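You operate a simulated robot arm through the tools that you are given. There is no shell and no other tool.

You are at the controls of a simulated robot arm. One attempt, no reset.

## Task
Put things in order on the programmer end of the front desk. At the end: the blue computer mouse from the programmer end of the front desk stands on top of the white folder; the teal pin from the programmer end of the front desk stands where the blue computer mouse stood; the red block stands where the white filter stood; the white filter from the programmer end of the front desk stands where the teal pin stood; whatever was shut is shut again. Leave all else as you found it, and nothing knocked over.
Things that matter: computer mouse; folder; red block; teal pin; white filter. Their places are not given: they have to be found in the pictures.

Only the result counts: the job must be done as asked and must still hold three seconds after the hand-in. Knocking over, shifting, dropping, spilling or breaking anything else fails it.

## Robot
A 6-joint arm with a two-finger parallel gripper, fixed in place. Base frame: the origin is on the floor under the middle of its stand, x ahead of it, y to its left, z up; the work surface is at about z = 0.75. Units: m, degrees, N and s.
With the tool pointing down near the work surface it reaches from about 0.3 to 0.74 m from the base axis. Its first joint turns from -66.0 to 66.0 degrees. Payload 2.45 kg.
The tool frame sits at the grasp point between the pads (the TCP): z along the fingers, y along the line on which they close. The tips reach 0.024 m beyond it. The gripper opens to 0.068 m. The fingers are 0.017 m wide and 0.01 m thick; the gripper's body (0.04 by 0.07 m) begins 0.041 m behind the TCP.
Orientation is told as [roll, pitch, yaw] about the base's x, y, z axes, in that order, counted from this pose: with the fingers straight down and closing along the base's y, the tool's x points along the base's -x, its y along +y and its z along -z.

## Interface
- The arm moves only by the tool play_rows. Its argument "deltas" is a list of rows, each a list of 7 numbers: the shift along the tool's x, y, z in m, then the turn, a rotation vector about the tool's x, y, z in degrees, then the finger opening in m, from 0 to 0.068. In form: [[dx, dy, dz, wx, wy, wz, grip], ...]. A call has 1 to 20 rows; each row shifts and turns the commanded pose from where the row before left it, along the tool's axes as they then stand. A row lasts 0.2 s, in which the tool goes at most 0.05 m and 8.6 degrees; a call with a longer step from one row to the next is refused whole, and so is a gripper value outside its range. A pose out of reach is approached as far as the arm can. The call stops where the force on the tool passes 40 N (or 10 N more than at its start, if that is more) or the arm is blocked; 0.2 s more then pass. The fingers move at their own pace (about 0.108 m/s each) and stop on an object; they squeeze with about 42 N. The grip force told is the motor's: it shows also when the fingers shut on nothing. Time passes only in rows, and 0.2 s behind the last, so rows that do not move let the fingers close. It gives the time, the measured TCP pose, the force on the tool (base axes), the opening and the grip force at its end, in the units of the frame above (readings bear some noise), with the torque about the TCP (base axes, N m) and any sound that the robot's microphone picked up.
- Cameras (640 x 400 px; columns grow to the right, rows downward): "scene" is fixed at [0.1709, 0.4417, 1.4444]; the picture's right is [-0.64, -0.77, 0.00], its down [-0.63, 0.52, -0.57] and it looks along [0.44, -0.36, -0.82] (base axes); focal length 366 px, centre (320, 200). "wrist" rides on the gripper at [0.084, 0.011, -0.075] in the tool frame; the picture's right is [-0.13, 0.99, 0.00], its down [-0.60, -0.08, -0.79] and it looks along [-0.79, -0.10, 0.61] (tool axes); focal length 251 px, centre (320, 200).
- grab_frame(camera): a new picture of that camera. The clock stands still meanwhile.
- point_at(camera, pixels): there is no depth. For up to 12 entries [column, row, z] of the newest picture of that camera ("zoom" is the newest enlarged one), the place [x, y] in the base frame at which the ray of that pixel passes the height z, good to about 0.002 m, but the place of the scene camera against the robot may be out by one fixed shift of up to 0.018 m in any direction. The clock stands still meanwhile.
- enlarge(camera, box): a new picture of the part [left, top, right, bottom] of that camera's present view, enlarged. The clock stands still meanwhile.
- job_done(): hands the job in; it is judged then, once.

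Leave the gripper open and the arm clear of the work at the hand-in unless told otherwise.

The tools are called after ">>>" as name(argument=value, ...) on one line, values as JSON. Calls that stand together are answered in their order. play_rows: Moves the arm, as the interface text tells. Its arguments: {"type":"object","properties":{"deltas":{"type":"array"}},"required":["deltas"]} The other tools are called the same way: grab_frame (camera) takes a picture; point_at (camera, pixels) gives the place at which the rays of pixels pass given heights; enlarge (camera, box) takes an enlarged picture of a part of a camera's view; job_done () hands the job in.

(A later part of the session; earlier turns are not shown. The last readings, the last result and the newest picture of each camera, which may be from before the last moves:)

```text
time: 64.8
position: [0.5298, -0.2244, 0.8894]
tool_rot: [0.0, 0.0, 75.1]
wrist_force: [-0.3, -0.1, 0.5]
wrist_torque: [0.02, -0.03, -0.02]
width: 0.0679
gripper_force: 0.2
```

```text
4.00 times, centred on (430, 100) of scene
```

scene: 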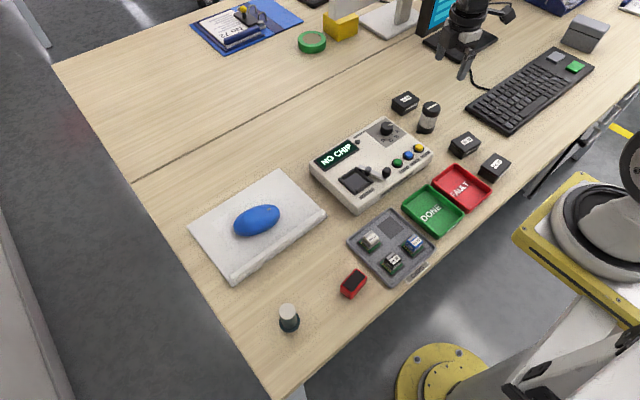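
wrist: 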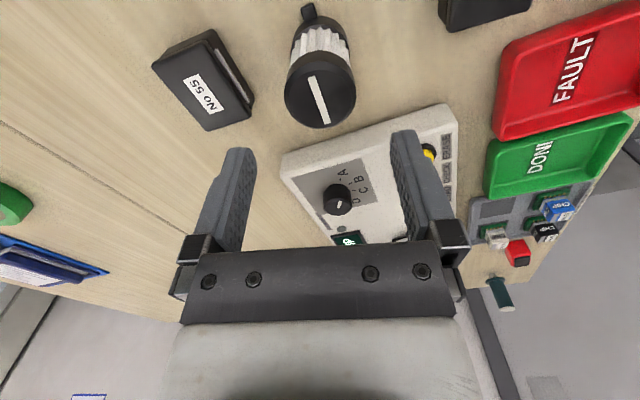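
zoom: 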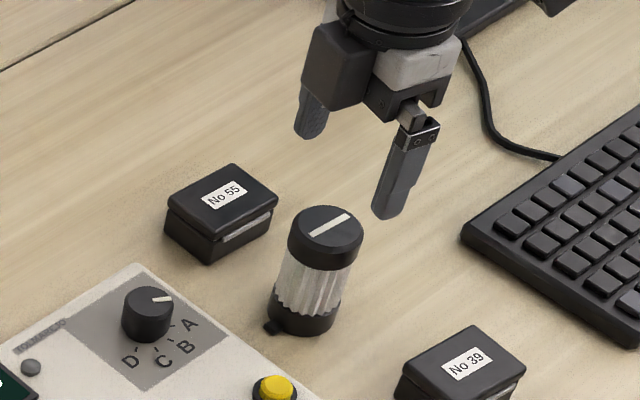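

The filter is centred within about 2 mm (top at (320,95)). I'll lower to z≈0.792, with the fingers straddling it along x, clear of its side ports.

>>> play_rows(deltas=[[0.002, 0.0013, 0.02, 0, 0, 0, 0.068], [0, 0, 0.025, 0, 0, 0, 0.068], [0, 0, 0.025, 0, 0, 0, 0.068], [0, 0, 0.018, 0, 0, 0, 0.068], [0, 0, 0.009, 0, 0, 0, 0.068], [0, 0, 0, 0, 0, 0, 0.068]])

>>> grab_frame(camera="wrist")

>>> enlarge(camera="scene", box=[380, 50, 480, 150])

```text
time: 66.2
position: [0.5277, -0.2277, 0.7915]
tool_rot: [-0.1, 0.0, 74.9]
wrist_force: [1.3, -1.1, 0.1]
wrist_torque: [0.01, 0.0, 0.01]
width: 0.0681
gripper_force: 0.1
```

```text
taken
```

wrist: 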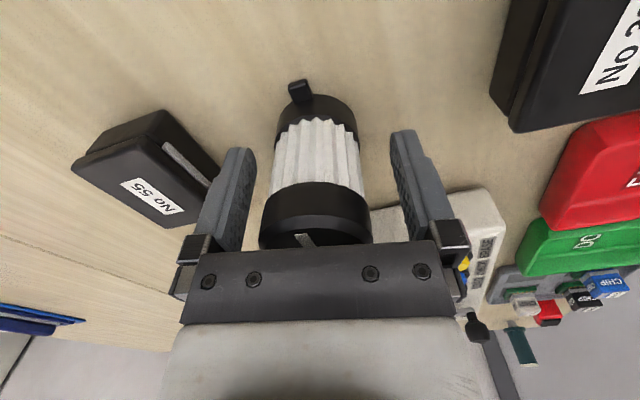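

```text
4.00 times, centred on (430, 100) of scene
```

zoom: 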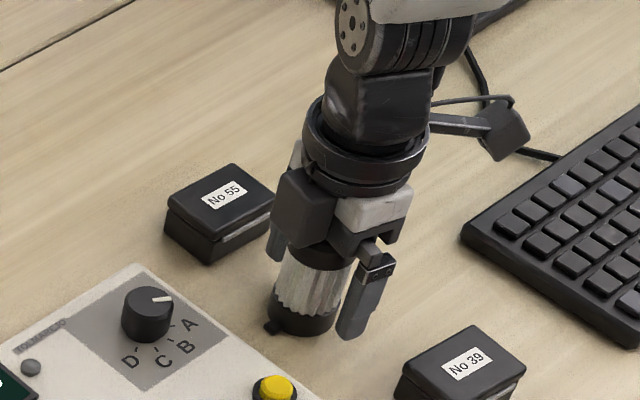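

The fingers straddle the filter, which is about 2 mm off to the left in view. I'll shift 2 mm that way, then close.

>>> play_rows(deltas=[[0, -0.002, 0, 0, 0, 0, 0.068], [0, 0, 0, 0, 0, 0, 0.058], [0, 0, 0, 0, 0, 0, 0.05], [0, 0, 0, 0, 0, 0, 0.035], [0, 0, 0, 0, 0, 0, 0.03], [0, 0, 0, 0, 0, 0, 0.03]])

>>> grab_frame(camera="wrist")

```text
time: 67.6
position: [0.5297, -0.2275, 0.7928]
tool_rot: [0.1, 0.0, 74.9]
wrist_force: [-0.1, 0.0, -0.4]
wrist_torque: [-0.02, 0.02, 0.0]
width: 0.0431
gripper_force: 41.5
```

```text
taken
```

wrist: 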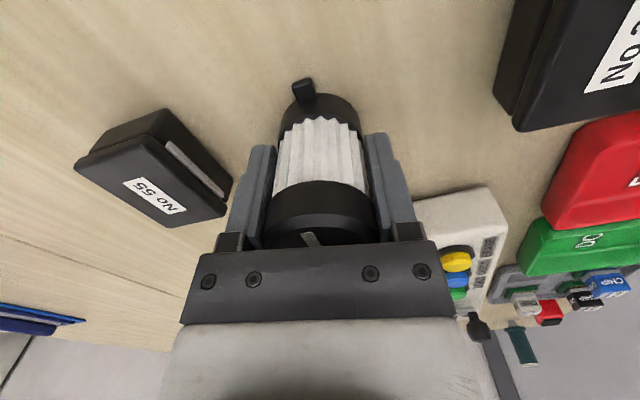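

The filter is gripped at 0.043 m. Its place is about (0.529, -0.230). I'll lift slowly and check.

>>> play_rows(deltas=[[0, 0, -0.002, 0, 0, 0, 0.03], [0, 0, -0.004, 0, 0, 0, 0.03], [0, 0, -0.004, 0, 0, 0, 0.03], [0, 0, 0, 0, 0, 0, 0.03]])

>>> grab_frame(camera="wrist")

>>> enlarge(camera="scene", box=[380, 50, 480, 150])

```text
time: 68.6
position: [0.5298, -0.2268, 0.8017]
tool_rot: [-0.1, -0.1, 75.0]
wrist_force: [-0.3, 0.6, -1.1]
wrist_torque: [0.0, -0.01, 0.0]
width: 0.0432
gripper_force: 42.1
```

```text
taken
```

wrist: 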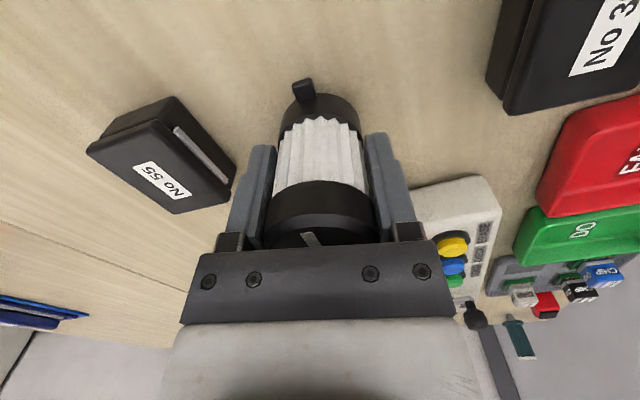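

```text
4.00 times, centred on (430, 100) of scene
```

zoom: 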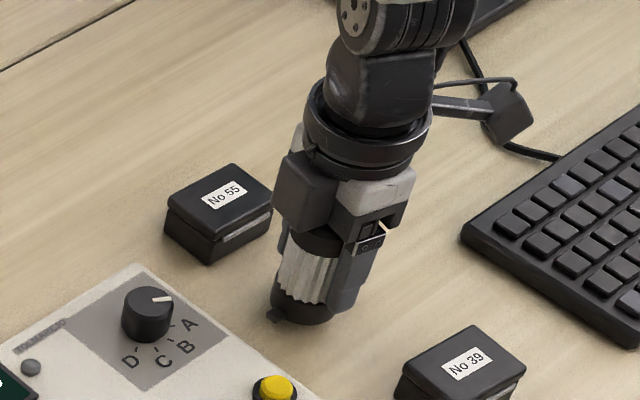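

Lifted cleanly. I'll raise it to about z 0.93.

>>> play_rows(deltas=[[0, 0, -0.006, 0, 0, 0, 0.03], [0, 0, -0.012, 0, 0, 0, 0.03], [0, 0, -0.015, 0, 0, 0, 0.03], [0, 0, -0.015, 0, 0, 0, 0.03], [0, 0, -0.015, 0, 0, 0, 0.03], [0, 0, -0.015, 0, 0, 0, 0.03], [0, 0, -0.015, 0, 0, 0, 0.03], [0, 0, -0.015, 0, 0, 0, 0.03], [0, 0, -0.012, 0, 0, 0, 0.03], [0, 0, -0.006, 0, 0, 0, 0.03], [0, 0, 0, 0, 0, 0, 0.03]])

>>> grab_frame(camera="wrist")

```text
time: 71.0
position: [0.5287, -0.227, 0.9276]
tool_rot: [0.0, 0.0, 75.0]
wrist_force: [0.8, 0.2, -0.7]
wrist_torque: [0.0, 0.03, 0.0]
width: 0.0432
gripper_force: 41.8
```

```text
taken
```

wrist: 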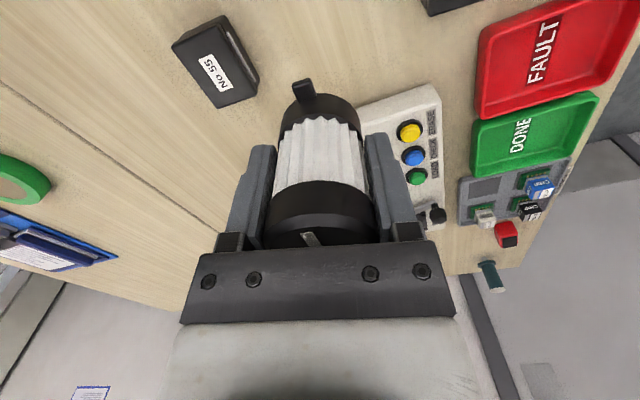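

The filter is held firmly. I'll carry it to above the pin's old place, with TCP at about (0.692, 0.003).

>>> play_rows(deltas=[[-0.012, -0.00446, 0, 0, 0, 0, 0.03], [-0.024, -0.00893, 0, 0, 0, 0, 0.03], [-0.024, -0.00893, 0, 0, 0, 0, 0.03], [-0.024, -0.00893, 0, 0, 0, 0, 0.03], [-0.024, -0.00893, 0, 0, 0, 0, 0.03], [-0.024, -0.00893, 0, 0, 0, 0, 0.03], [-0.024, -0.00893, 0, 0, 0, 0, 0.03], [-0.024, -0.00893, 0, 0, 0, 0, 0.03], [-0.024, -0.00893, 0, 0, 0, 0, 0.03], [-0.024, -0.00893, 0, 0, 0, 0, 0.03], [-0.024, -0.00893, 0, 0, 0, 0, 0.03], [-0.012, -0.00446, 0, 0, 0, 0, 0.03], [0, 0, 0, 0, 0, 0, 0.03]])

>>> grab_frame(camera="wrist")

>>> grab_frame(camera="scene")

```text
time: 73.8
position: [0.6895, 0.0035, 0.9298]
tool_rot: [0.0, 0.0, 75.0]
wrist_force: [-0.2, -0.2, -0.7]
wrist_torque: [0.02, 0.0, 0.03]
width: 0.043
gripper_force: 42.2
```

```text
taken
```

wrist: 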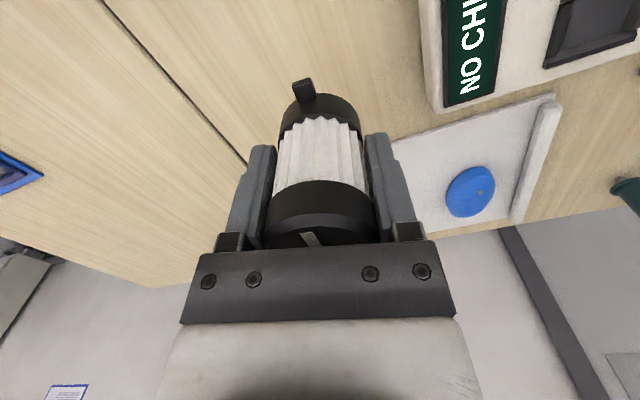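

```text
taken
```

scene: 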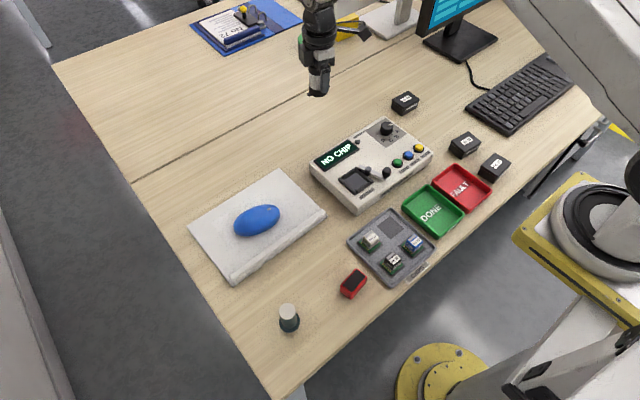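

Position is (0.6895, 0.0035). I'll nudge +2 mm in x and lower slowly to about z 0.80.

>>> play_rows(deltas=[[0, -0.001, 0.008, 0, 0, 0, 0.03], [0, -0.001, 0.014, 0, 0, 0, 0.03], [0, 0, 0.015, 0, 0, 0, 0.03], [0, 0, 0.015, 0, 0, 0, 0.03], [0, 0, 0.015, 0, 0, 0, 0.03], [0, 0, 0.015, 0, 0, 0, 0.03], [0, 0, 0.015, 0, 0, 0, 0.03], [0, 0, 0.014, 0, 0, 0, 0.03], [0, 0, 0.012, 0, 0, 0, 0.03], [0, 0, 0.006, 0, 0, 0, 0.03], [0, 0, 0, 0, 0, 0, 0.03]])

>>> enlarge(camera="scene", box=[290, 60, 380, 150])

```text
time: 76.2
position: [0.694, 0.0025, 0.7998]
tool_rot: [-0.1, -0.1, 75.1]
wrist_force: [-0.6, 0.1, -0.7]
wrist_torque: [0.01, 0.02, 0.02]
width: 0.0429
gripper_force: 41.8
```

```text
4.44 times, centred on (335, 105) of scene
```

zoom: 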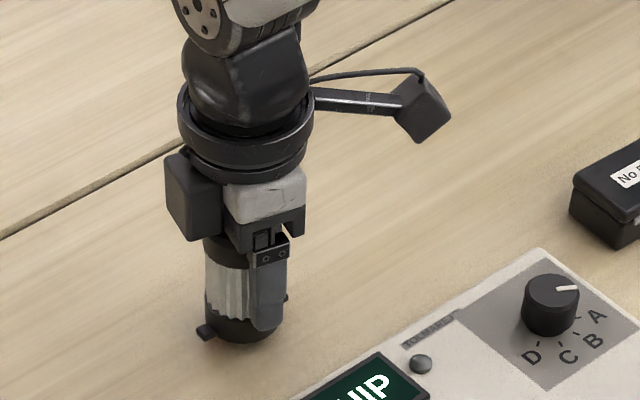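

It is about 7 mm above the desk. I'll step down and watch for contact.

>>> play_rows(deltas=[[0, 0, 0.003, 0, 0, 0, 0.03], [0, 0, 0.002, 0, 0, 0, 0.03]])

>>> play_rows(deltas=[[0, 0, 0.001, 0, 0, 0, 0.03], [0, 0, 0, 0, 0, 0, 0.03]])

>>> play_rows(deltas=[[0, 0, 0.001, 0, 0, 0, 0.03], [0, 0, 0, 0, 0, 0, 0.03]])

```text
time: 76.8
position: [0.6931, 0.0018, 0.795]
tool_rot: [0.0, 0.1, 75.0]
wrist_force: [0.0, -0.5, -0.5]
wrist_torque: [0.02, 0.04, 0.01]
width: 0.0432
gripper_force: 41.9
```

```text
time: 77.4
position: [0.6941, 0.0017, 0.7947]
tool_rot: [0.0, -0.1, 74.9]
wrist_force: [1.0, 0.6, -1.4]
wrist_torque: [0.03, -0.02, 0.0]
width: 0.0432
gripper_force: 41.6
```

```text
time: 78.0
position: [0.6933, 0.0016, 0.7932]
tool_rot: [0.0, 0.0, 75.1]
wrist_force: [-0.9, -0.4, 0.5]
wrist_torque: [0.03, 0.02, 0.02]
width: 0.043
gripper_force: 42.3
```

>>> play_rows(deltas=[[0, 0, 0.001, 0, 0, 0, 0.03], [0, 0, 0, 0, 0, 0, 0.03]])

>>> play_rows(deltas=[[0, 0, 0.0007, 0, 0, 0, 0.03], [0, 0, 0, 0, 0, 0, 0.03]])

```text
time: 78.6
position: [0.6946, 0.0023, 0.7923]
tool_rot: [0.0, 0.0, 74.9]
wrist_force: [-0.7, 0.0, -1.7]
wrist_torque: [-0.01, 0.0, 0.02]
width: 0.0432
gripper_force: 42.1
```

```text
time: 79.2
position: [0.6943, 0.003, 0.791]
tool_rot: [-0.1, 0.0, 75.0]
wrist_force: [-1.0, 2.6, 5.3]
wrist_torque: [0.08, 0.13, -0.03]
width: 0.0431
gripper_force: 41.6
```

Contact at 5.3 N: the filter stands on the desk at about (0.693, -0.001). I'll open the fingers.

>>> play_rows(deltas=[[0, 0, -0.0003, 0, 0, 0, 0.05], [0, 0, 0, 0, 0, 0, 0.06], [0, 0, 0, 0, 0, 0, 0.068], [0, 0, 0, 0, 0, 0, 0.068]])

>>> grab_frame(camera="wrist")

```text
time: 80.2
position: [0.6935, 0.002, 0.7916]
tool_rot: [0.0, 0.0, 75.0]
wrist_force: [-0.1, 0.6, 0.1]
wrist_torque: [0.02, 0.02, 0.02]
width: 0.068
gripper_force: 0.2
```

```text
taken
```

wrist: 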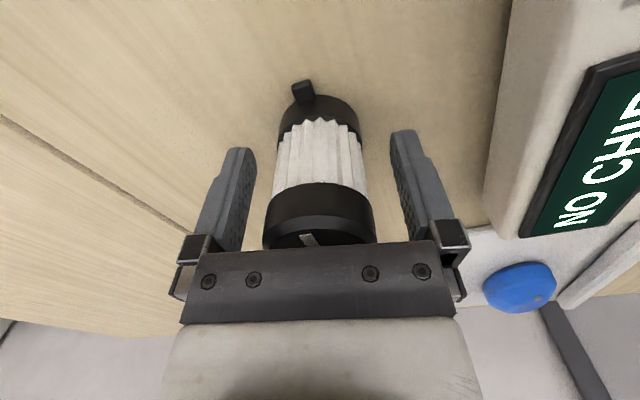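

The filter stands free between the open fingers. I'll rise straight up to about z 0.96.

>>> play_rows(deltas=[[0, 0, -0.01, 0, 0, 0, 0.068], [0, 0, -0.02, 0, 0, 0, 0.068], [0, 0, -0.03, 0, 0, 0, 0.068], [0, 0, -0.04, 0, 0, 0, 0.068], [0, 0, -0.04, 0, 0, 0, 0.068], [0, 0, -0.03, 0, 0, 0, 0.068], [0, 0, 0, 0, 0, 0, 0.068]])

>>> grab_frame(camera="scene")

>>> enlarge(camera="scene", box=[290, 90, 354, 154])

```text
time: 81.8
position: [0.6922, 0.0031, 0.9588]
tool_rot: [0.0, 0.0, 75.0]
wrist_force: [-0.3, 1.1, 0.0]
wrist_torque: [0.01, -0.02, 0.0]
width: 0.068
gripper_force: 0.2
```

```text
taken
```

scene: 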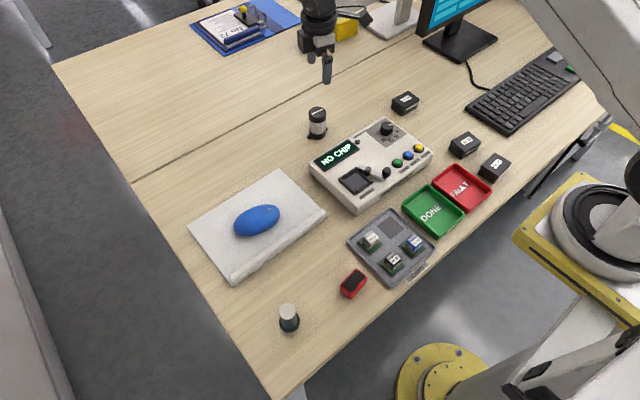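

```text
6.25 times, centred on (322, 122) of scene
```

zoom: 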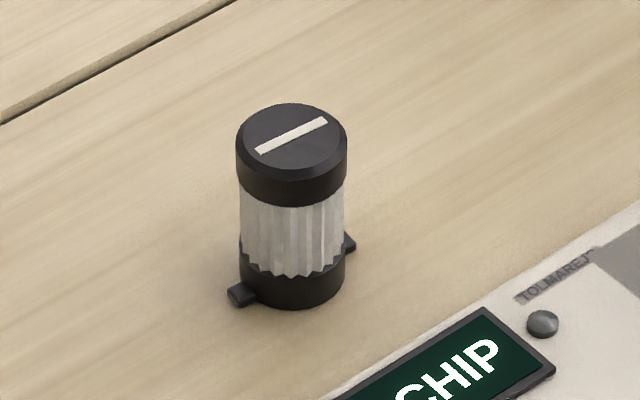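

The filter stands upright. In the scene zoom its foot looks shifted from the pin's old foot position, (291,270) against (320,242) in zoom pixels. I'll check this numerically.

>>> point_at(camera="scene", pixels=[[322, 128.7, 0.75], [317.4, 133.2, 0.75], [322, 110.5, 0.815], [317.4, 114, 0.82], [317.4, 114, 0.825], [289, 324, 0.76], [288.5, 325, 0.75], [288, 311, 0.815]])

>>> enlarge(camera="scene", box=[250, 290, 330, 355])

>>> grab_frame(camera="wrist")

```text
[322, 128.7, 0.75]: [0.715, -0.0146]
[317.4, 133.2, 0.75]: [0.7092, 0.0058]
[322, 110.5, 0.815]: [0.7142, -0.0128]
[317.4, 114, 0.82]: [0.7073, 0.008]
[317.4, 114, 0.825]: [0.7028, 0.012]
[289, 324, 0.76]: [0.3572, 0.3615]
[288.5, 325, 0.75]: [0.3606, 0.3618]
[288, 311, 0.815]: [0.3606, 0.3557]
```

```text
6.15 times, centred on (290, 322) of scene
```

zoom: 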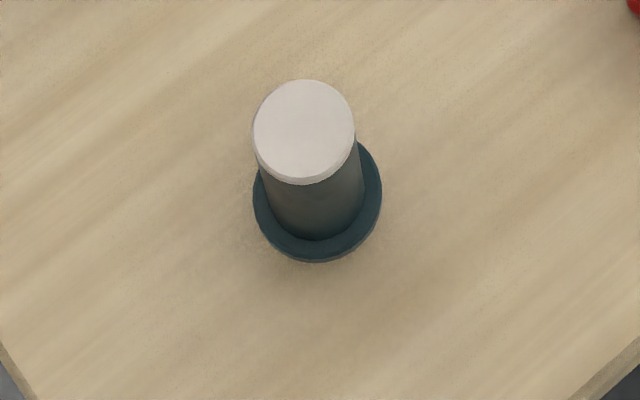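

```text
taken
```

wrist: 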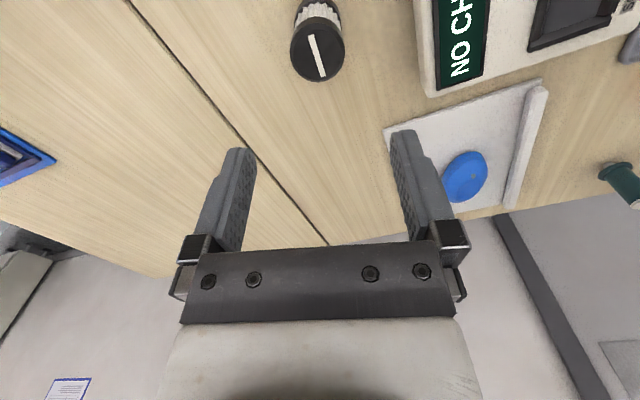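

The pin's flange seems to have stood a little above the desk, so the comparison needs care. I'll measure the filter's present place from this wrist view.

>>> enlarge(camera="wrist", box=[275, 0, 365, 90])

>>> point_at(camera="wrist", pixels=[[317.5, 50, 0.82], [317.5, 50, 0.825], [317.5, 14, 0.755], [428, 97, 0.77]])

```text
4.44 times, centred on (320, 45) of wrist
```

zoom: 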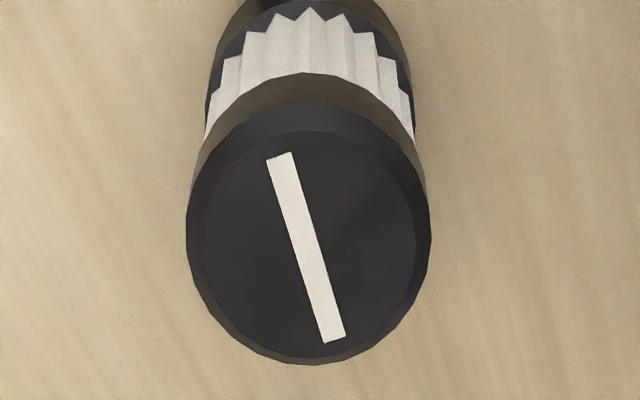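

```text
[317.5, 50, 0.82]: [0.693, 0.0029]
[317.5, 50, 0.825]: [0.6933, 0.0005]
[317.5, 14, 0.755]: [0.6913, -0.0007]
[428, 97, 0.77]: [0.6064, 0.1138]
```

The filter is now at about (0.693, 0.002), and the pin stood near (0.690, -0.005). I'll decide on any correction after looking at the pin's foot from nearby. First I'll move toward the red block at about (0.331, 0.217), from where the pin is also visible.

>>> play_rows(deltas=[[-0.0047, 0.0168, 0, 0, 0, 0, 0.068], [-0.0094, 0.0337, 0, 0, 0, 0, 0.068], [-0.0094, 0.0337, 0, 0, 0, 0, 0.068], [-0.0094, 0.0337, 0, 0, 0, 0, 0.068], [-0.0094, 0.0337, 0, 0, 0, 0, 0.068], [-0.0094, 0.0337, 0, 0, 0, 0, 0.068], [-0.0094, 0.0337, 0, 0, 0, 0, 0.068], [-0.0094, 0.0337, 0, 0, 0, 0, 0.068], [-0.0094, 0.0337, 0, 0, 0, 0, 0.068], [-0.0094, 0.0337, 0, 0, 0, 0, 0.068], [-0.0094, 0.0337, 0, 0, 0, 0, 0.068], [-0.0094, 0.0337, 0, 0, 0, 0, 0.068], [-0.0047, 0.0168, 0, 0, 0, 0, 0.068], [0, 0, 0, 0, 0, 0, 0.068]])

>>> play_rows(deltas=[[0, 0, 0.02, 0, 0, -7.7, 0.068], [0, 0, 0.025, 0, 0, -7.7, 0.068], [0, 0, 0.025, 0, 0, -7.7, 0.068], [0, 0, 0, 0, 0, 0, 0.068]])

>>> grab_frame(camera="wrist")

>>> enlarge(camera="wrist", box=[250, 20, 400, 170])

```text
time: 84.8
position: [0.3304, 0.2176, 0.9605]
tool_rot: [-0.1, 0.0, 75.0]
wrist_force: [-0.1, 0.6, 0.2]
wrist_torque: [0.01, -0.01, 0.03]
width: 0.068
gripper_force: 0.1
```

```text
time: 85.8
position: [0.3302, 0.2178, 0.8908]
tool_rot: [0.0, 0.0, 98.2]
wrist_force: [-1.2, -0.1, -0.1]
wrist_torque: [-0.01, 0.02, -0.01]
width: 0.0683
gripper_force: 0.1
```

```text
taken
```

wrist: 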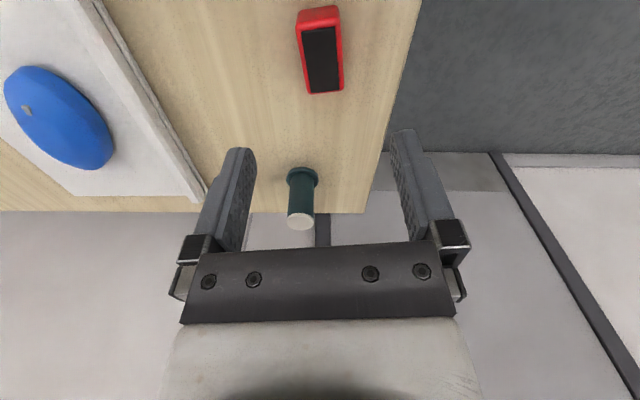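

```text
2.67 times, centred on (325, 95) of wrist
```

zoom: 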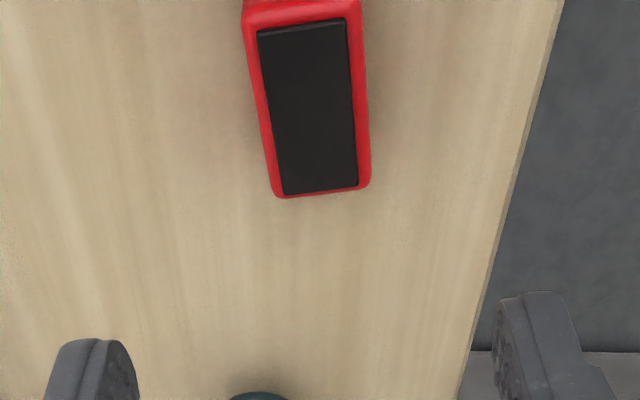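

The block is aligned with the fingers (yaw 98), about 3 mm nearer and 2 mm to the side. The pin is also in view at (302,195), so I'll zoom in on its foot.

>>> enlarge(camera="wrist", box=[260, 150, 345, 240])

>>> point_at(camera="wrist", pixels=[[302.5, 178, 0.755], [302.5, 178, 0.765], [300, 222, 0.815], [300, 222, 0.825], [321.3, 61.3, 0.782]])

```text
4.44 times, centred on (302, 195) of wrist
```

zoom: 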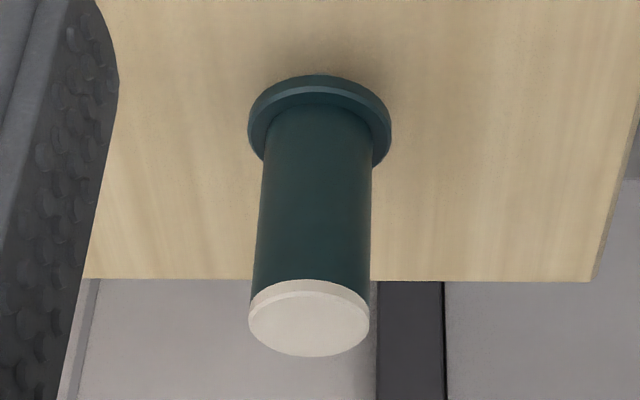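

```text
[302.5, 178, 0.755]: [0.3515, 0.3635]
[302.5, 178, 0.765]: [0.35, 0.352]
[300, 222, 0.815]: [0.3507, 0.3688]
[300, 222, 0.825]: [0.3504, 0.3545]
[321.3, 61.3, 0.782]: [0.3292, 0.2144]
```

The pin's flange sits about 1 cm above the desk on a hidden foot, which explains the earlier mismatch. It is fine at about (0.350, 0.354). Before lowering on the block, I'll check how near the tray's edge is to the fingers.

>>> grab_frame(camera="scene")

>>> point_at(camera="scene", pixels=[[347, 241, 0.76], [360, 258, 0.76], [375, 273, 0.76], [391, 287, 0.76], [343, 289, 0.765], [364, 272, 0.78], [357, 296, 0.75], [370, 232, 0.79]])

>>> enlarge(camera="scene", box=[320, 200, 440, 310])

```text
taken
```

scene: 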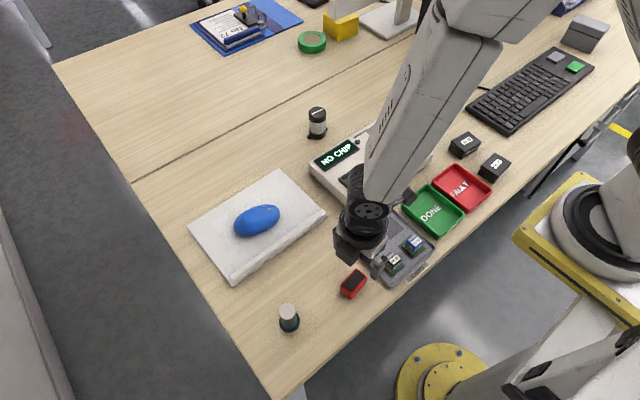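

```text
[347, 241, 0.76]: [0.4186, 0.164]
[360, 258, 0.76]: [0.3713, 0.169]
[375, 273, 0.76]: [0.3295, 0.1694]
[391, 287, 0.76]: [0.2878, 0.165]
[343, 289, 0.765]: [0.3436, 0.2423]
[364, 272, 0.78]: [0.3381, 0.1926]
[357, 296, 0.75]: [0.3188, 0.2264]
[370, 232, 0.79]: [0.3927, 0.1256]
```

```text
3.64 times, centred on (380, 255) of scene
```

zoom: 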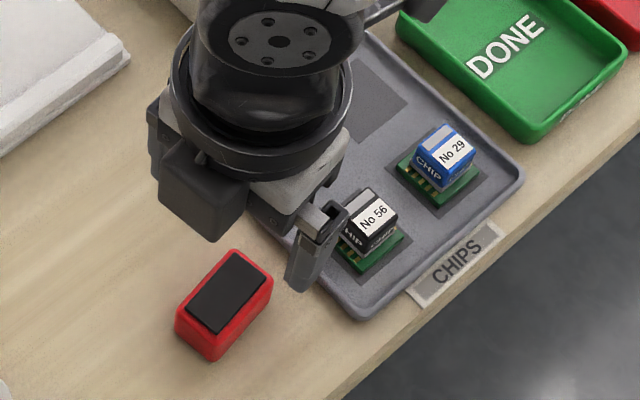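

The tray edge is about 4.5 cm from the fingers, so it's clear. I'll centre and lower onto the block, to z≈0.778.

>>> play_rows(deltas=[[0.0034, 0.0021, 0.02, 0, 0, 0, 0.068], [0, 0, 0.025, 0, 0, 0, 0.068], [0, 0, 0.025, 0, 0, 0, 0.068], [0, 0, 0.025, 0, 0, 0, 0.068], [0, 0, 0.013, 0, 0, 0, 0.068], [0, 0, 0.005, 0, 0, 0, 0.068], [0, 0, 0, 0, 0, 0, 0.068]])

>>> grab_frame(camera="wrist")

>>> enlarge(camera="scene", box=[320, 200, 440, 310])

```text
time: 87.4
position: [0.3318, 0.213, 0.7773]
tool_rot: [0.1, -0.1, 98.1]
wrist_force: [-0.5, 0.5, -0.5]
wrist_torque: [0.0, -0.01, 0.02]
width: 0.0679
gripper_force: 0.1
```

```text
taken
```

wrist: 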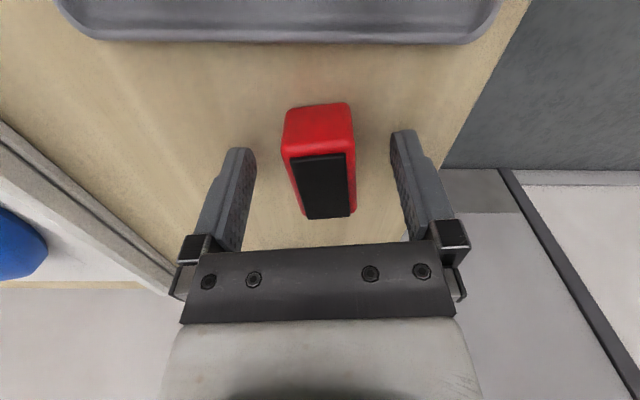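

```text
3.64 times, centred on (380, 255) of scene
```

zoom: 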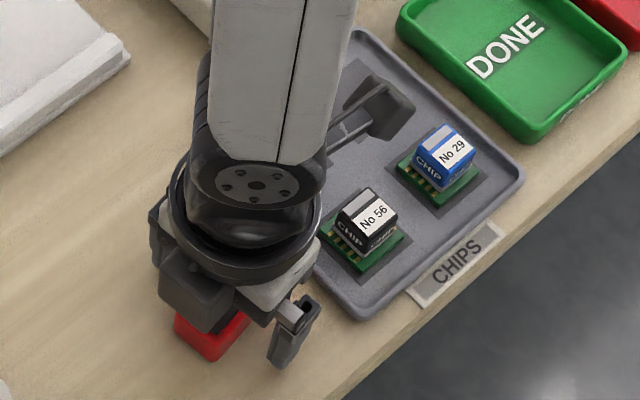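

The block is centred between the fingers. I'll close on it.

>>> play_rows(deltas=[[0, 0, 0, 0, 0, 0, 0.05], [0, 0, 0, 0, 0, 0, 0.035], [0, 0, 0, 0, 0, 0, 0.02], [0, 0, 0, 0, 0, 0, 0.015], [0, 0, 0, 0, 0, 0, 0.015]])

>>> play_rows(deltas=[[0, 0, -0.003, 0, 0, 0, 0.015], [0, 0, -0.004, 0, 0, 0, 0.015], [0, 0, -0.005, 0, 0, 0, 0.015], [0, 0, 0, 0, 0, 0, 0.015]])

>>> grab_frame(camera="wrist")

```text
time: 88.6
position: [0.3314, 0.2117, 0.7787]
tool_rot: [0.0, -0.1, 98.1]
wrist_force: [-0.2, 0.1, -0.1]
wrist_torque: [-0.03, 0.02, -0.01]
width: 0.029
gripper_force: 42.0
```

```text
time: 89.6
position: [0.3323, 0.212, 0.7905]
tool_rot: [-0.1, 0.1, 98.0]
wrist_force: [0.3, -0.1, -0.2]
wrist_torque: [0.01, -0.03, 0.01]
width: 0.0291
gripper_force: 42.6
```

```text
taken
```

wrist: 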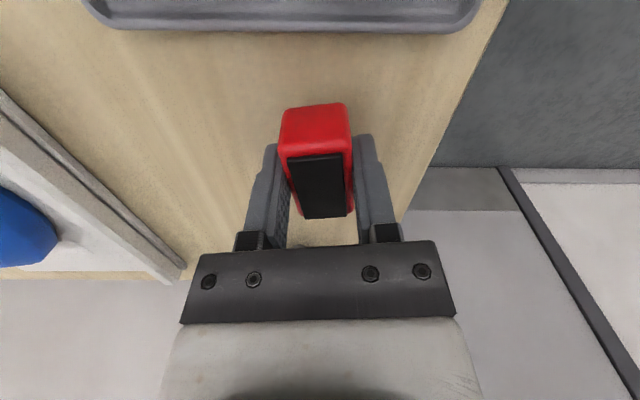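

The block is held (0.029 m) and lifts cleanly. I'll raise it to about z 0.93.

>>> play_rows(deltas=[[0, 0, -0.008, 0, 0, 0, 0.015], [0, 0, -0.015, 0, 0, 0, 0.015], [0, 0, -0.018, 0, 0, 0, 0.015], [0, 0, -0.018, 0, 0, 0, 0.015], [0, 0, -0.018, 0, 0, 0, 0.015], [0, 0, -0.018, 0, 0, 0, 0.015], [0, 0, -0.018, 0, 0, 0, 0.015], [0, 0, -0.015, 0, 0, 0, 0.015], [0, 0, -0.01, 0, 0, 0, 0.015], [0, 0, 0, 0, 0, 0, 0.015]])

>>> play_rows(deltas=[[0, 0, 0, 0, 0, 4, 0.015], [0, 0, 0, 0, 0, 7.5, 0.015], [0, 0, 0, 0, 0, 7.5, 0.015], [0, 0, 0, 0, 0, 4, 0.015], [0, 0, 0, 0, 0, 0, 0.015]])

>>> grab_frame(camera="wrist")

```text
time: 91.8
position: [0.3308, 0.2135, 0.9276]
tool_rot: [0.0, 0.0, 98.0]
wrist_force: [-0.5, 0.3, -0.5]
wrist_torque: [0.01, -0.03, 0.0]
width: 0.0291
gripper_force: 42.1
```

```text
time: 93.0
position: [0.3319, 0.2114, 0.9278]
tool_rot: [0.0, 0.0, 75.0]
wrist_force: [-0.9, -0.3, -0.3]
wrist_torque: [0.03, 0.0, 0.01]
width: 0.0293
gripper_force: 41.6
```

```text
taken
```

wrist: 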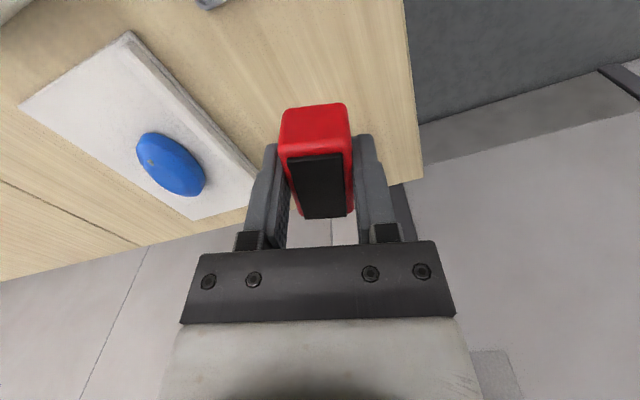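

The block is firmly held at yaw 75. I'll carry it to above the filter's old place, TCP at about (0.5295, -0.226).

>>> play_rows(deltas=[[0.0116, -0.0095, 0, 0, 0, 0, 0.015], [0.0232, -0.019, 0, 0, 0, 0, 0.015], [0.0232, -0.019, 0, 0, 0, 0, 0.015], [0.0232, -0.019, 0, 0, 0, 0, 0.015], [0.0232, -0.019, 0, 0, 0, 0, 0.015], [0.0232, -0.019, 0, 0, 0, 0, 0.015], [0.0232, -0.019, 0, 0, 0, 0, 0.015], [0.0232, -0.019, 0, 0, 0, 0, 0.015], [0.0232, -0.019, 0, 0, 0, 0, 0.015], [0.0232, -0.019, 0, 0, 0, 0, 0.015], [0.0232, -0.019, 0, 0, 0, 0, 0.015], [0.0232, -0.019, 0, 0, 0, 0, 0.015], [0.0232, -0.019, 0, 0, 0, 0, 0.015], [0.0232, -0.019, 0, 0, 0, 0, 0.015], [0.0232, -0.019, 0, 0, 0, 0, 0.015], [0.0232, -0.019, 0, 0, 0, 0, 0.015], [0.0116, -0.0095, 0, 0, 0, 0, 0.015], [0, 0, 0, 0, 0, 0, 0.015]])

>>> grab_frame(camera="wrist")

>>> grab_frame(camera="scene")

```text
time: 96.8
position: [0.5283, -0.2234, 0.9286]
tool_rot: [0.0, 0.0, 75.0]
wrist_force: [0.0, 0.2, -0.6]
wrist_torque: [-0.03, -0.02, -0.01]
width: 0.0291
gripper_force: 42.5
```

```text
taken
```

wrist: 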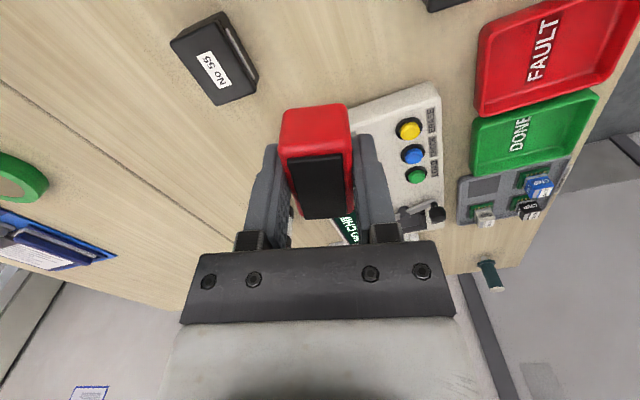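

```text
taken
```

scene: 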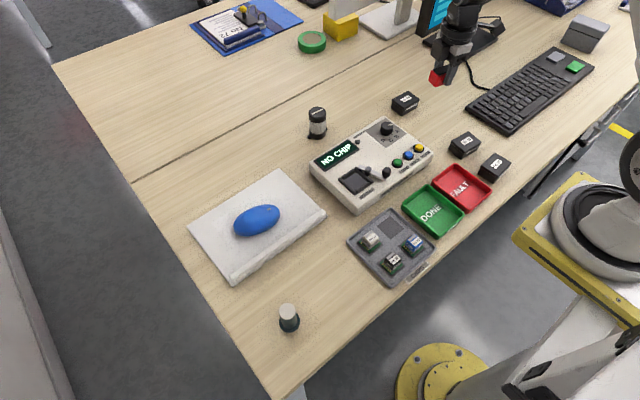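

Position matches the pose from which the filter was lifted. I'll lower slowly to about z 0.787.

>>> play_rows(deltas=[[0, -0.001, 0.01, 0, 0, 0, 0.015], [0, 0, 0.018, 0, 0, 0, 0.015], [0, 0, 0.018, 0, 0, 0, 0.015], [0, 0, 0.018, 0, 0, 0, 0.015], [0, 0, 0.018, 0, 0, 0, 0.015], [0, 0, 0.018, 0, 0, 0, 0.015], [0, 0, 0.018, 0, 0, 0, 0.015], [0, 0, 0.014, 0, 0, 0, 0.015], [0, 0, 0.008, 0, 0, 0, 0.015], [0, 0, 0, 0, 0, 0, 0.015]])

>>> grab_frame(camera="wrist")

>>> enlarge(camera="scene", box=[380, 50, 480, 150])

```text
time: 99.0
position: [0.5297, -0.2254, 0.7875]
tool_rot: [0.0, 0.1, 75.1]
wrist_force: [0.0, 0.3, -0.2]
wrist_torque: [-0.01, 0.04, -0.01]
width: 0.0292
gripper_force: 41.9
```

```text
taken
```

wrist: 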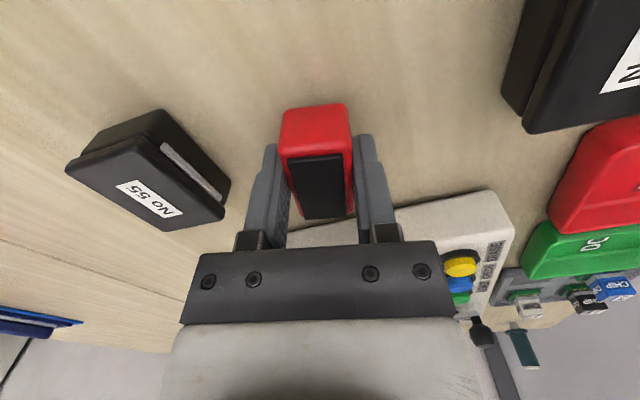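

```text
4.00 times, centred on (430, 100) of scene
```

zoom: 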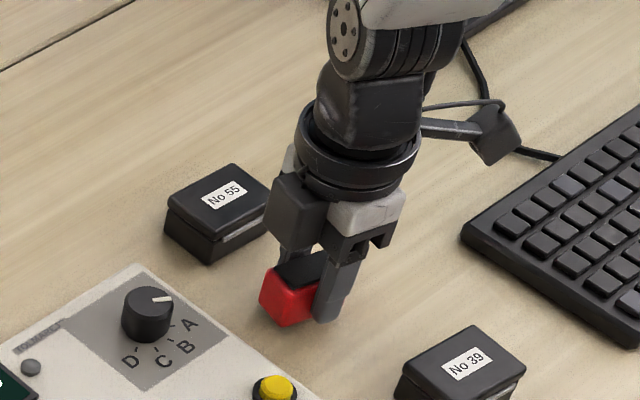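

The block is about 9 mm above the desk. I'll step down to contact.

>>> play_rows(deltas=[[0, 0, 0.003, 0, 0, 0, 0.015], [0, 0, 0.003, 0, 0, 0, 0.015]])

>>> play_rows(deltas=[[0, 0, 0.0015, 0, 0, 0, 0.015], [0, 0, 0, 0, 0, 0, 0.015]])

>>> play_rows(deltas=[[0, 0, 0.001, 0, 0, 0, 0.015], [0, 0, 0, 0, 0, 0, 0.015]])

```text
time: 99.6
position: [0.5298, -0.2252, 0.7827]
tool_rot: [0.0, 0.0, 75.1]
wrist_force: [0.7, 0.6, -1.1]
wrist_torque: [0.0, 0.01, -0.02]
width: 0.029
gripper_force: 42.5
```

```text
time: 100.2
position: [0.5307, -0.2258, 0.78]
tool_rot: [0.0, 0.0, 75.1]
wrist_force: [-0.3, -0.4, -0.4]
wrist_torque: [0.03, 0.0, -0.01]
width: 0.0291
gripper_force: 42.3
```

```text
time: 100.8
position: [0.5308, -0.225, 0.7791]
tool_rot: [0.0, 0.0, 75.1]
wrist_force: [0.3, -0.2, -0.2]
wrist_torque: [0.0, 0.01, -0.01]
width: 0.0291
gripper_force: 41.7
```

>>> play_rows(deltas=[[0, 0, 0.001, 0, 0, 0, 0.015], [0, 0, 0, 0, 0, 0, 0.015]])

>>> play_rows(deltas=[[0, 0, 0.0008, 0, 0, 0, 0.015], [0, 0, 0, 0, 0, 0, 0.015]])

```text
time: 101.4
position: [0.5307, -0.2258, 0.7792]
tool_rot: [0.0, 0.0, 75.1]
wrist_force: [0.0, 0.5, -0.5]
wrist_torque: [0.01, 0.0, 0.0]
width: 0.0291
gripper_force: 42.1
```

```text
time: 102.0
position: [0.5312, -0.2257, 0.7783]
tool_rot: [-0.1, 0.1, 75.1]
wrist_force: [-7.0, 3.3, 21.0]
wrist_torque: [0.24, 0.19, 0.02]
width: 0.0292
gripper_force: 42.2
```

Contact at 21 N. I'll ease up half a millimetre and open the fingers.

>>> play_rows(deltas=[[0, 0, -0.0007, 0, 0, 0, 0.015], [0, 0, 0, 0, 0, 0, 0.036], [0, 0, 0, 0, 0, 0, 0.05], [0, 0, 0, 0, 0, 0, 0.068], [0, 0, 0, 0, 0, 0, 0.068]])

>>> grab_frame(camera="wrist")

```text
time: 103.2
position: [0.5312, -0.2255, 0.7774]
tool_rot: [0.0, 0.0, 75.0]
wrist_force: [0.4, -0.3, 0.2]
wrist_torque: [0.02, -0.05, 0.04]
width: 0.0681
gripper_force: 0.0
```

```text
taken
```

wrist: 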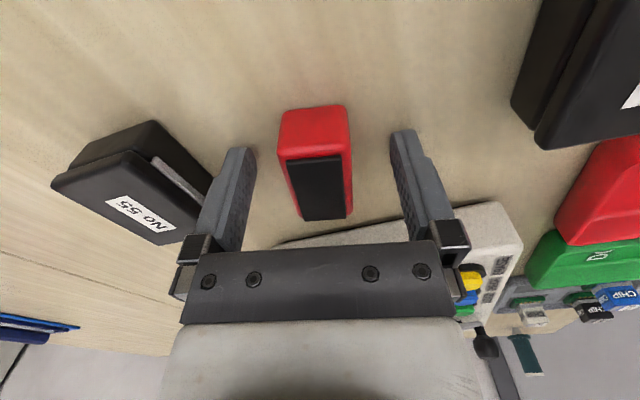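

The block stands free. I'll rise straight up to about z 0.95 and view the result.

>>> play_rows(deltas=[[0, 0, -0.01, 0, 0, 0, 0.068], [0, 0, -0.02, 0, 0, 0, 0.068], [0, 0, -0.03, 0, 0, 0, 0.068], [0, 0, -0.04, 0, 0, 0, 0.068], [0, 0, -0.04, 0, 0, 0, 0.068], [0, 0, -0.035, 0, 0, 0, 0.068], [0, 0, 0, 0, 0, 0, 0.068]])

>>> grab_frame(camera="scene")

>>> enlarge(camera="scene", box=[380, 80, 460, 150])

>>> grab_frame(camera="wrist")

```text
time: 104.8
position: [0.5309, -0.2265, 0.9562]
tool_rot: [-0.1, -0.1, 75.2]
wrist_force: [-0.9, -0.6, -0.4]
wrist_torque: [-0.02, -0.02, 0.01]
width: 0.068
gripper_force: 0.1
```

```text
taken
```

scene: 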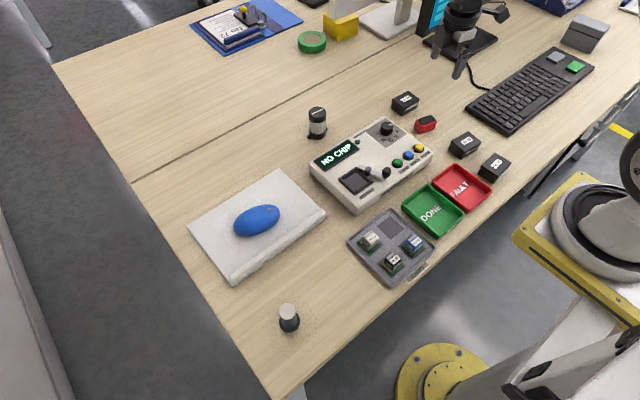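

```text
5.71 times, centred on (420, 115) of scene
```

zoom: 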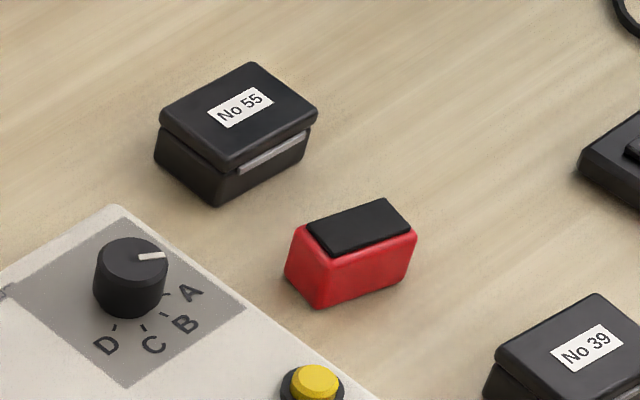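

```text
taken
```

wrist: 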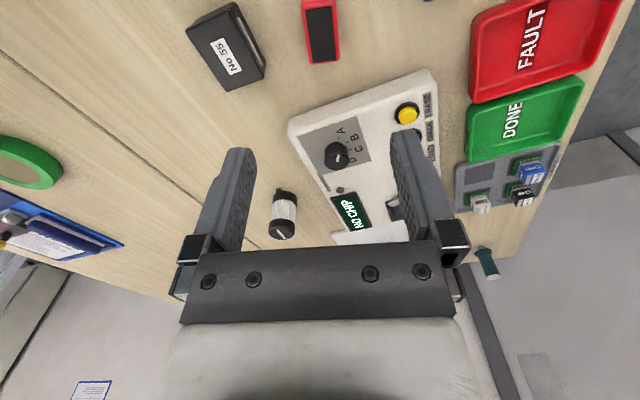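

The block stands upright exactly at the filter's old place. The filter is still about 1 cm off the pin's old spot in +y, by both the scene and gripper geometry. I'll go back above it and shift it. First I'll move over it at this height.

>>> play_rows(deltas=[[-0.0167, -0.0061, 0, 0, 0, 0, 0.068], [-0.0334, -0.0122, 0, 0, 0, 0, 0.068], [-0.0334, -0.0122, 0, 0, 0, 0, 0.068], [-0.0334, -0.0122, 0, 0, 0, 0, 0.068], [-0.0334, -0.0122, 0, 0, 0, 0, 0.068], [-0.0334, -0.0122, 0, 0, 0, 0, 0.068], [-0.0334, -0.0122, 0, 0, 0, 0, 0.068], [-0.0334, -0.0122, 0, 0, 0, 0, 0.068], [-0.0167, -0.0061, 0, 0, 0, 0, 0.068], [0, 0, 0, 0, 0, 0, 0.068]])

>>> play_rows(deltas=[[0, 0, 0.02, 0, 0, 0, 0.068], [0, 0, 0.025, 0, 0, 0, 0.068], [0, 0, 0.022, 0, 0, 0, 0.068], [0, 0, 0, 0, 0, 0, 0.068]])

>>> grab_frame(camera="wrist")

>>> enlarge(camera="wrist", box=[250, 0, 390, 160])

```text
time: 107.0
position: [0.6951, 0.009, 0.9544]
tool_rot: [0.0, 0.0, 75.1]
wrist_force: [-0.2, -0.1, 0.0]
wrist_torque: [0.01, 0.02, 0.01]
width: 0.0679
gripper_force: 0.1
```

```text
time: 108.0
position: [0.6947, 0.006, 0.8872]
tool_rot: [0.0, 0.0, 75.2]
wrist_force: [0.3, -0.3, 0.6]
wrist_torque: [0.03, 0.02, 0.02]
width: 0.068
gripper_force: 0.0
```

```text
taken
```

wrist: 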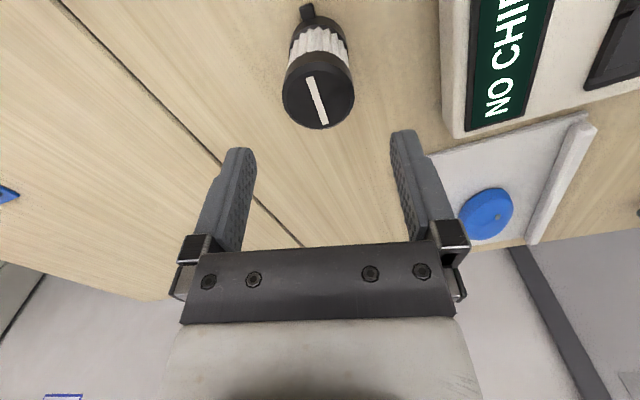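

```text
2.50 times, centred on (320, 80) of wrist
```

zoom: 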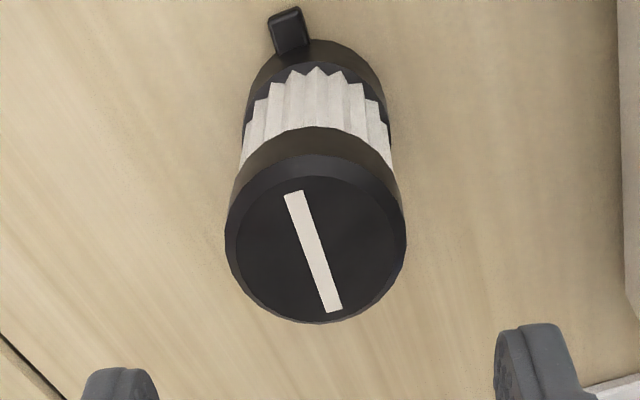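

The filter is laterally centred, at about (0.695, 0.005). I'll lower around it again to z≈0.793.

>>> play_rows(deltas=[[0.0015, 0, 0.02, 0, 0, 0, 0.068], [0, 0, 0.025, 0, 0, 0, 0.068], [0, 0, 0.025, 0, 0, 0, 0.068], [0, 0, 0.016, 0, 0, 0, 0.068], [0, 0, 0.0085, 0, 0, 0, 0.068], [0, 0, 0, 0, 0, 0, 0.068]])

>>> grab_frame(camera="wrist")

>>> enlarge(camera="scene", box=[290, 60, 380, 150])

```text
time: 109.4
position: [0.6946, 0.0072, 0.7936]
tool_rot: [-0.1, 0.0, 75.0]
wrist_force: [1.4, 0.1, 1.2]
wrist_torque: [-0.01, 0.01, -0.01]
width: 0.0679
gripper_force: 0.0
```

```text
taken
```

wrist: 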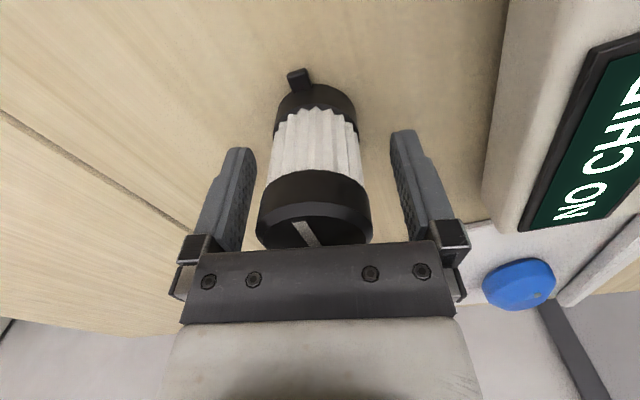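

```text
4.44 times, centred on (335, 105) of scene
```

zoom: 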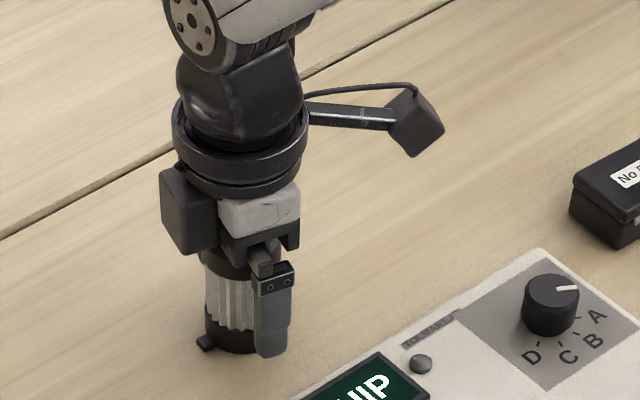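

The fingers straddle the filter, now on the gripper's mid-plane with TCP y 0.007. I'll shift 2 mm to centre, close, and lift 1 cm.

>>> play_rows(deltas=[[0, -0.002, 0, 0, 0, 0, 0.068], [0, 0, 0, 0, 0, 0, 0.058], [0, 0, 0, 0, 0, 0, 0.05], [0, 0, 0, 0, 0, 0, 0.035], [0, 0, 0, 0, 0, 0, 0.03], [0, 0, 0, 0, 0, 0, 0.03]])

>>> play_rows(deltas=[[0, 0, -0.003, 0, 0, 0, 0.03], [0, 0, -0.004, 0, 0, 0, 0.03], [0, 0, -0.004, 0, 0, 0, 0.03], [0, 0, 0, 0, 0, 0, 0.03]])

>>> grab_frame(camera="wrist")

```text
time: 110.8
position: [0.6951, 0.0054, 0.7922]
tool_rot: [0.0, -0.1, 75.1]
wrist_force: [-0.3, -0.2, 0.1]
wrist_torque: [-0.03, -0.01, 0.03]
width: 0.0433
gripper_force: 41.8
```

```text
time: 111.8
position: [0.6962, 0.0066, 0.8044]
tool_rot: [0.0, 0.0, 75.1]
wrist_force: [-0.6, -1.0, -1.0]
wrist_torque: [0.03, 0.02, -0.04]
width: 0.0431
gripper_force: 41.6
```

```text
taken
```

wrist: 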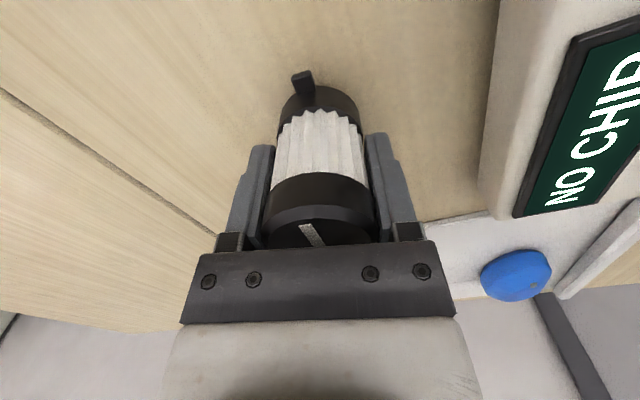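

The filter is held again. I'll shift it by (-4.5, -11) mm toward the pin's old spot, then set it down in steps.

>>> play_rows(deltas=[[0.004, 0.0005, 0, 0, 0, 0, 0.03], [0.004, 0.0005, 0, 0, 0, 0, 0.03], [0.0038, 0.0005, 0, 0, 0, 0, 0.03], [0, 0, 0.003, 0, 0, 0, 0.03], [0, 0, 0.003, 0, 0, 0, 0.03], [0, 0, 0, 0, 0, 0, 0.03]])

>>> enlarge(camera="scene", box=[290, 90, 354, 154])

```text
time: 113.2
position: [0.6911, -0.0048, 0.7976]
tool_rot: [0.0, 0.0, 75.2]
wrist_force: [0.0, -0.7, -2.0]
wrist_torque: [-0.04, 0.02, 0.02]
width: 0.043
gripper_force: 41.6
```

```text
6.25 times, centred on (322, 122) of scene
```

zoom: 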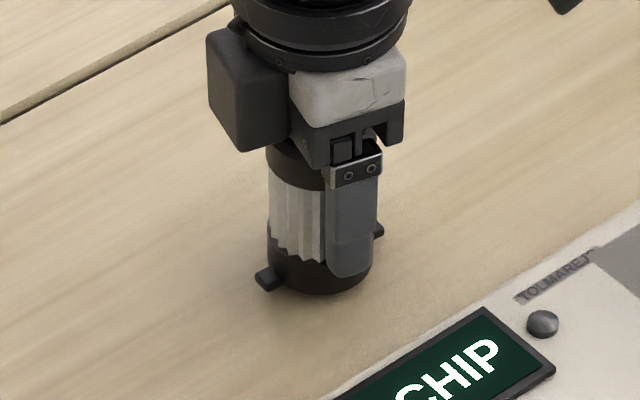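

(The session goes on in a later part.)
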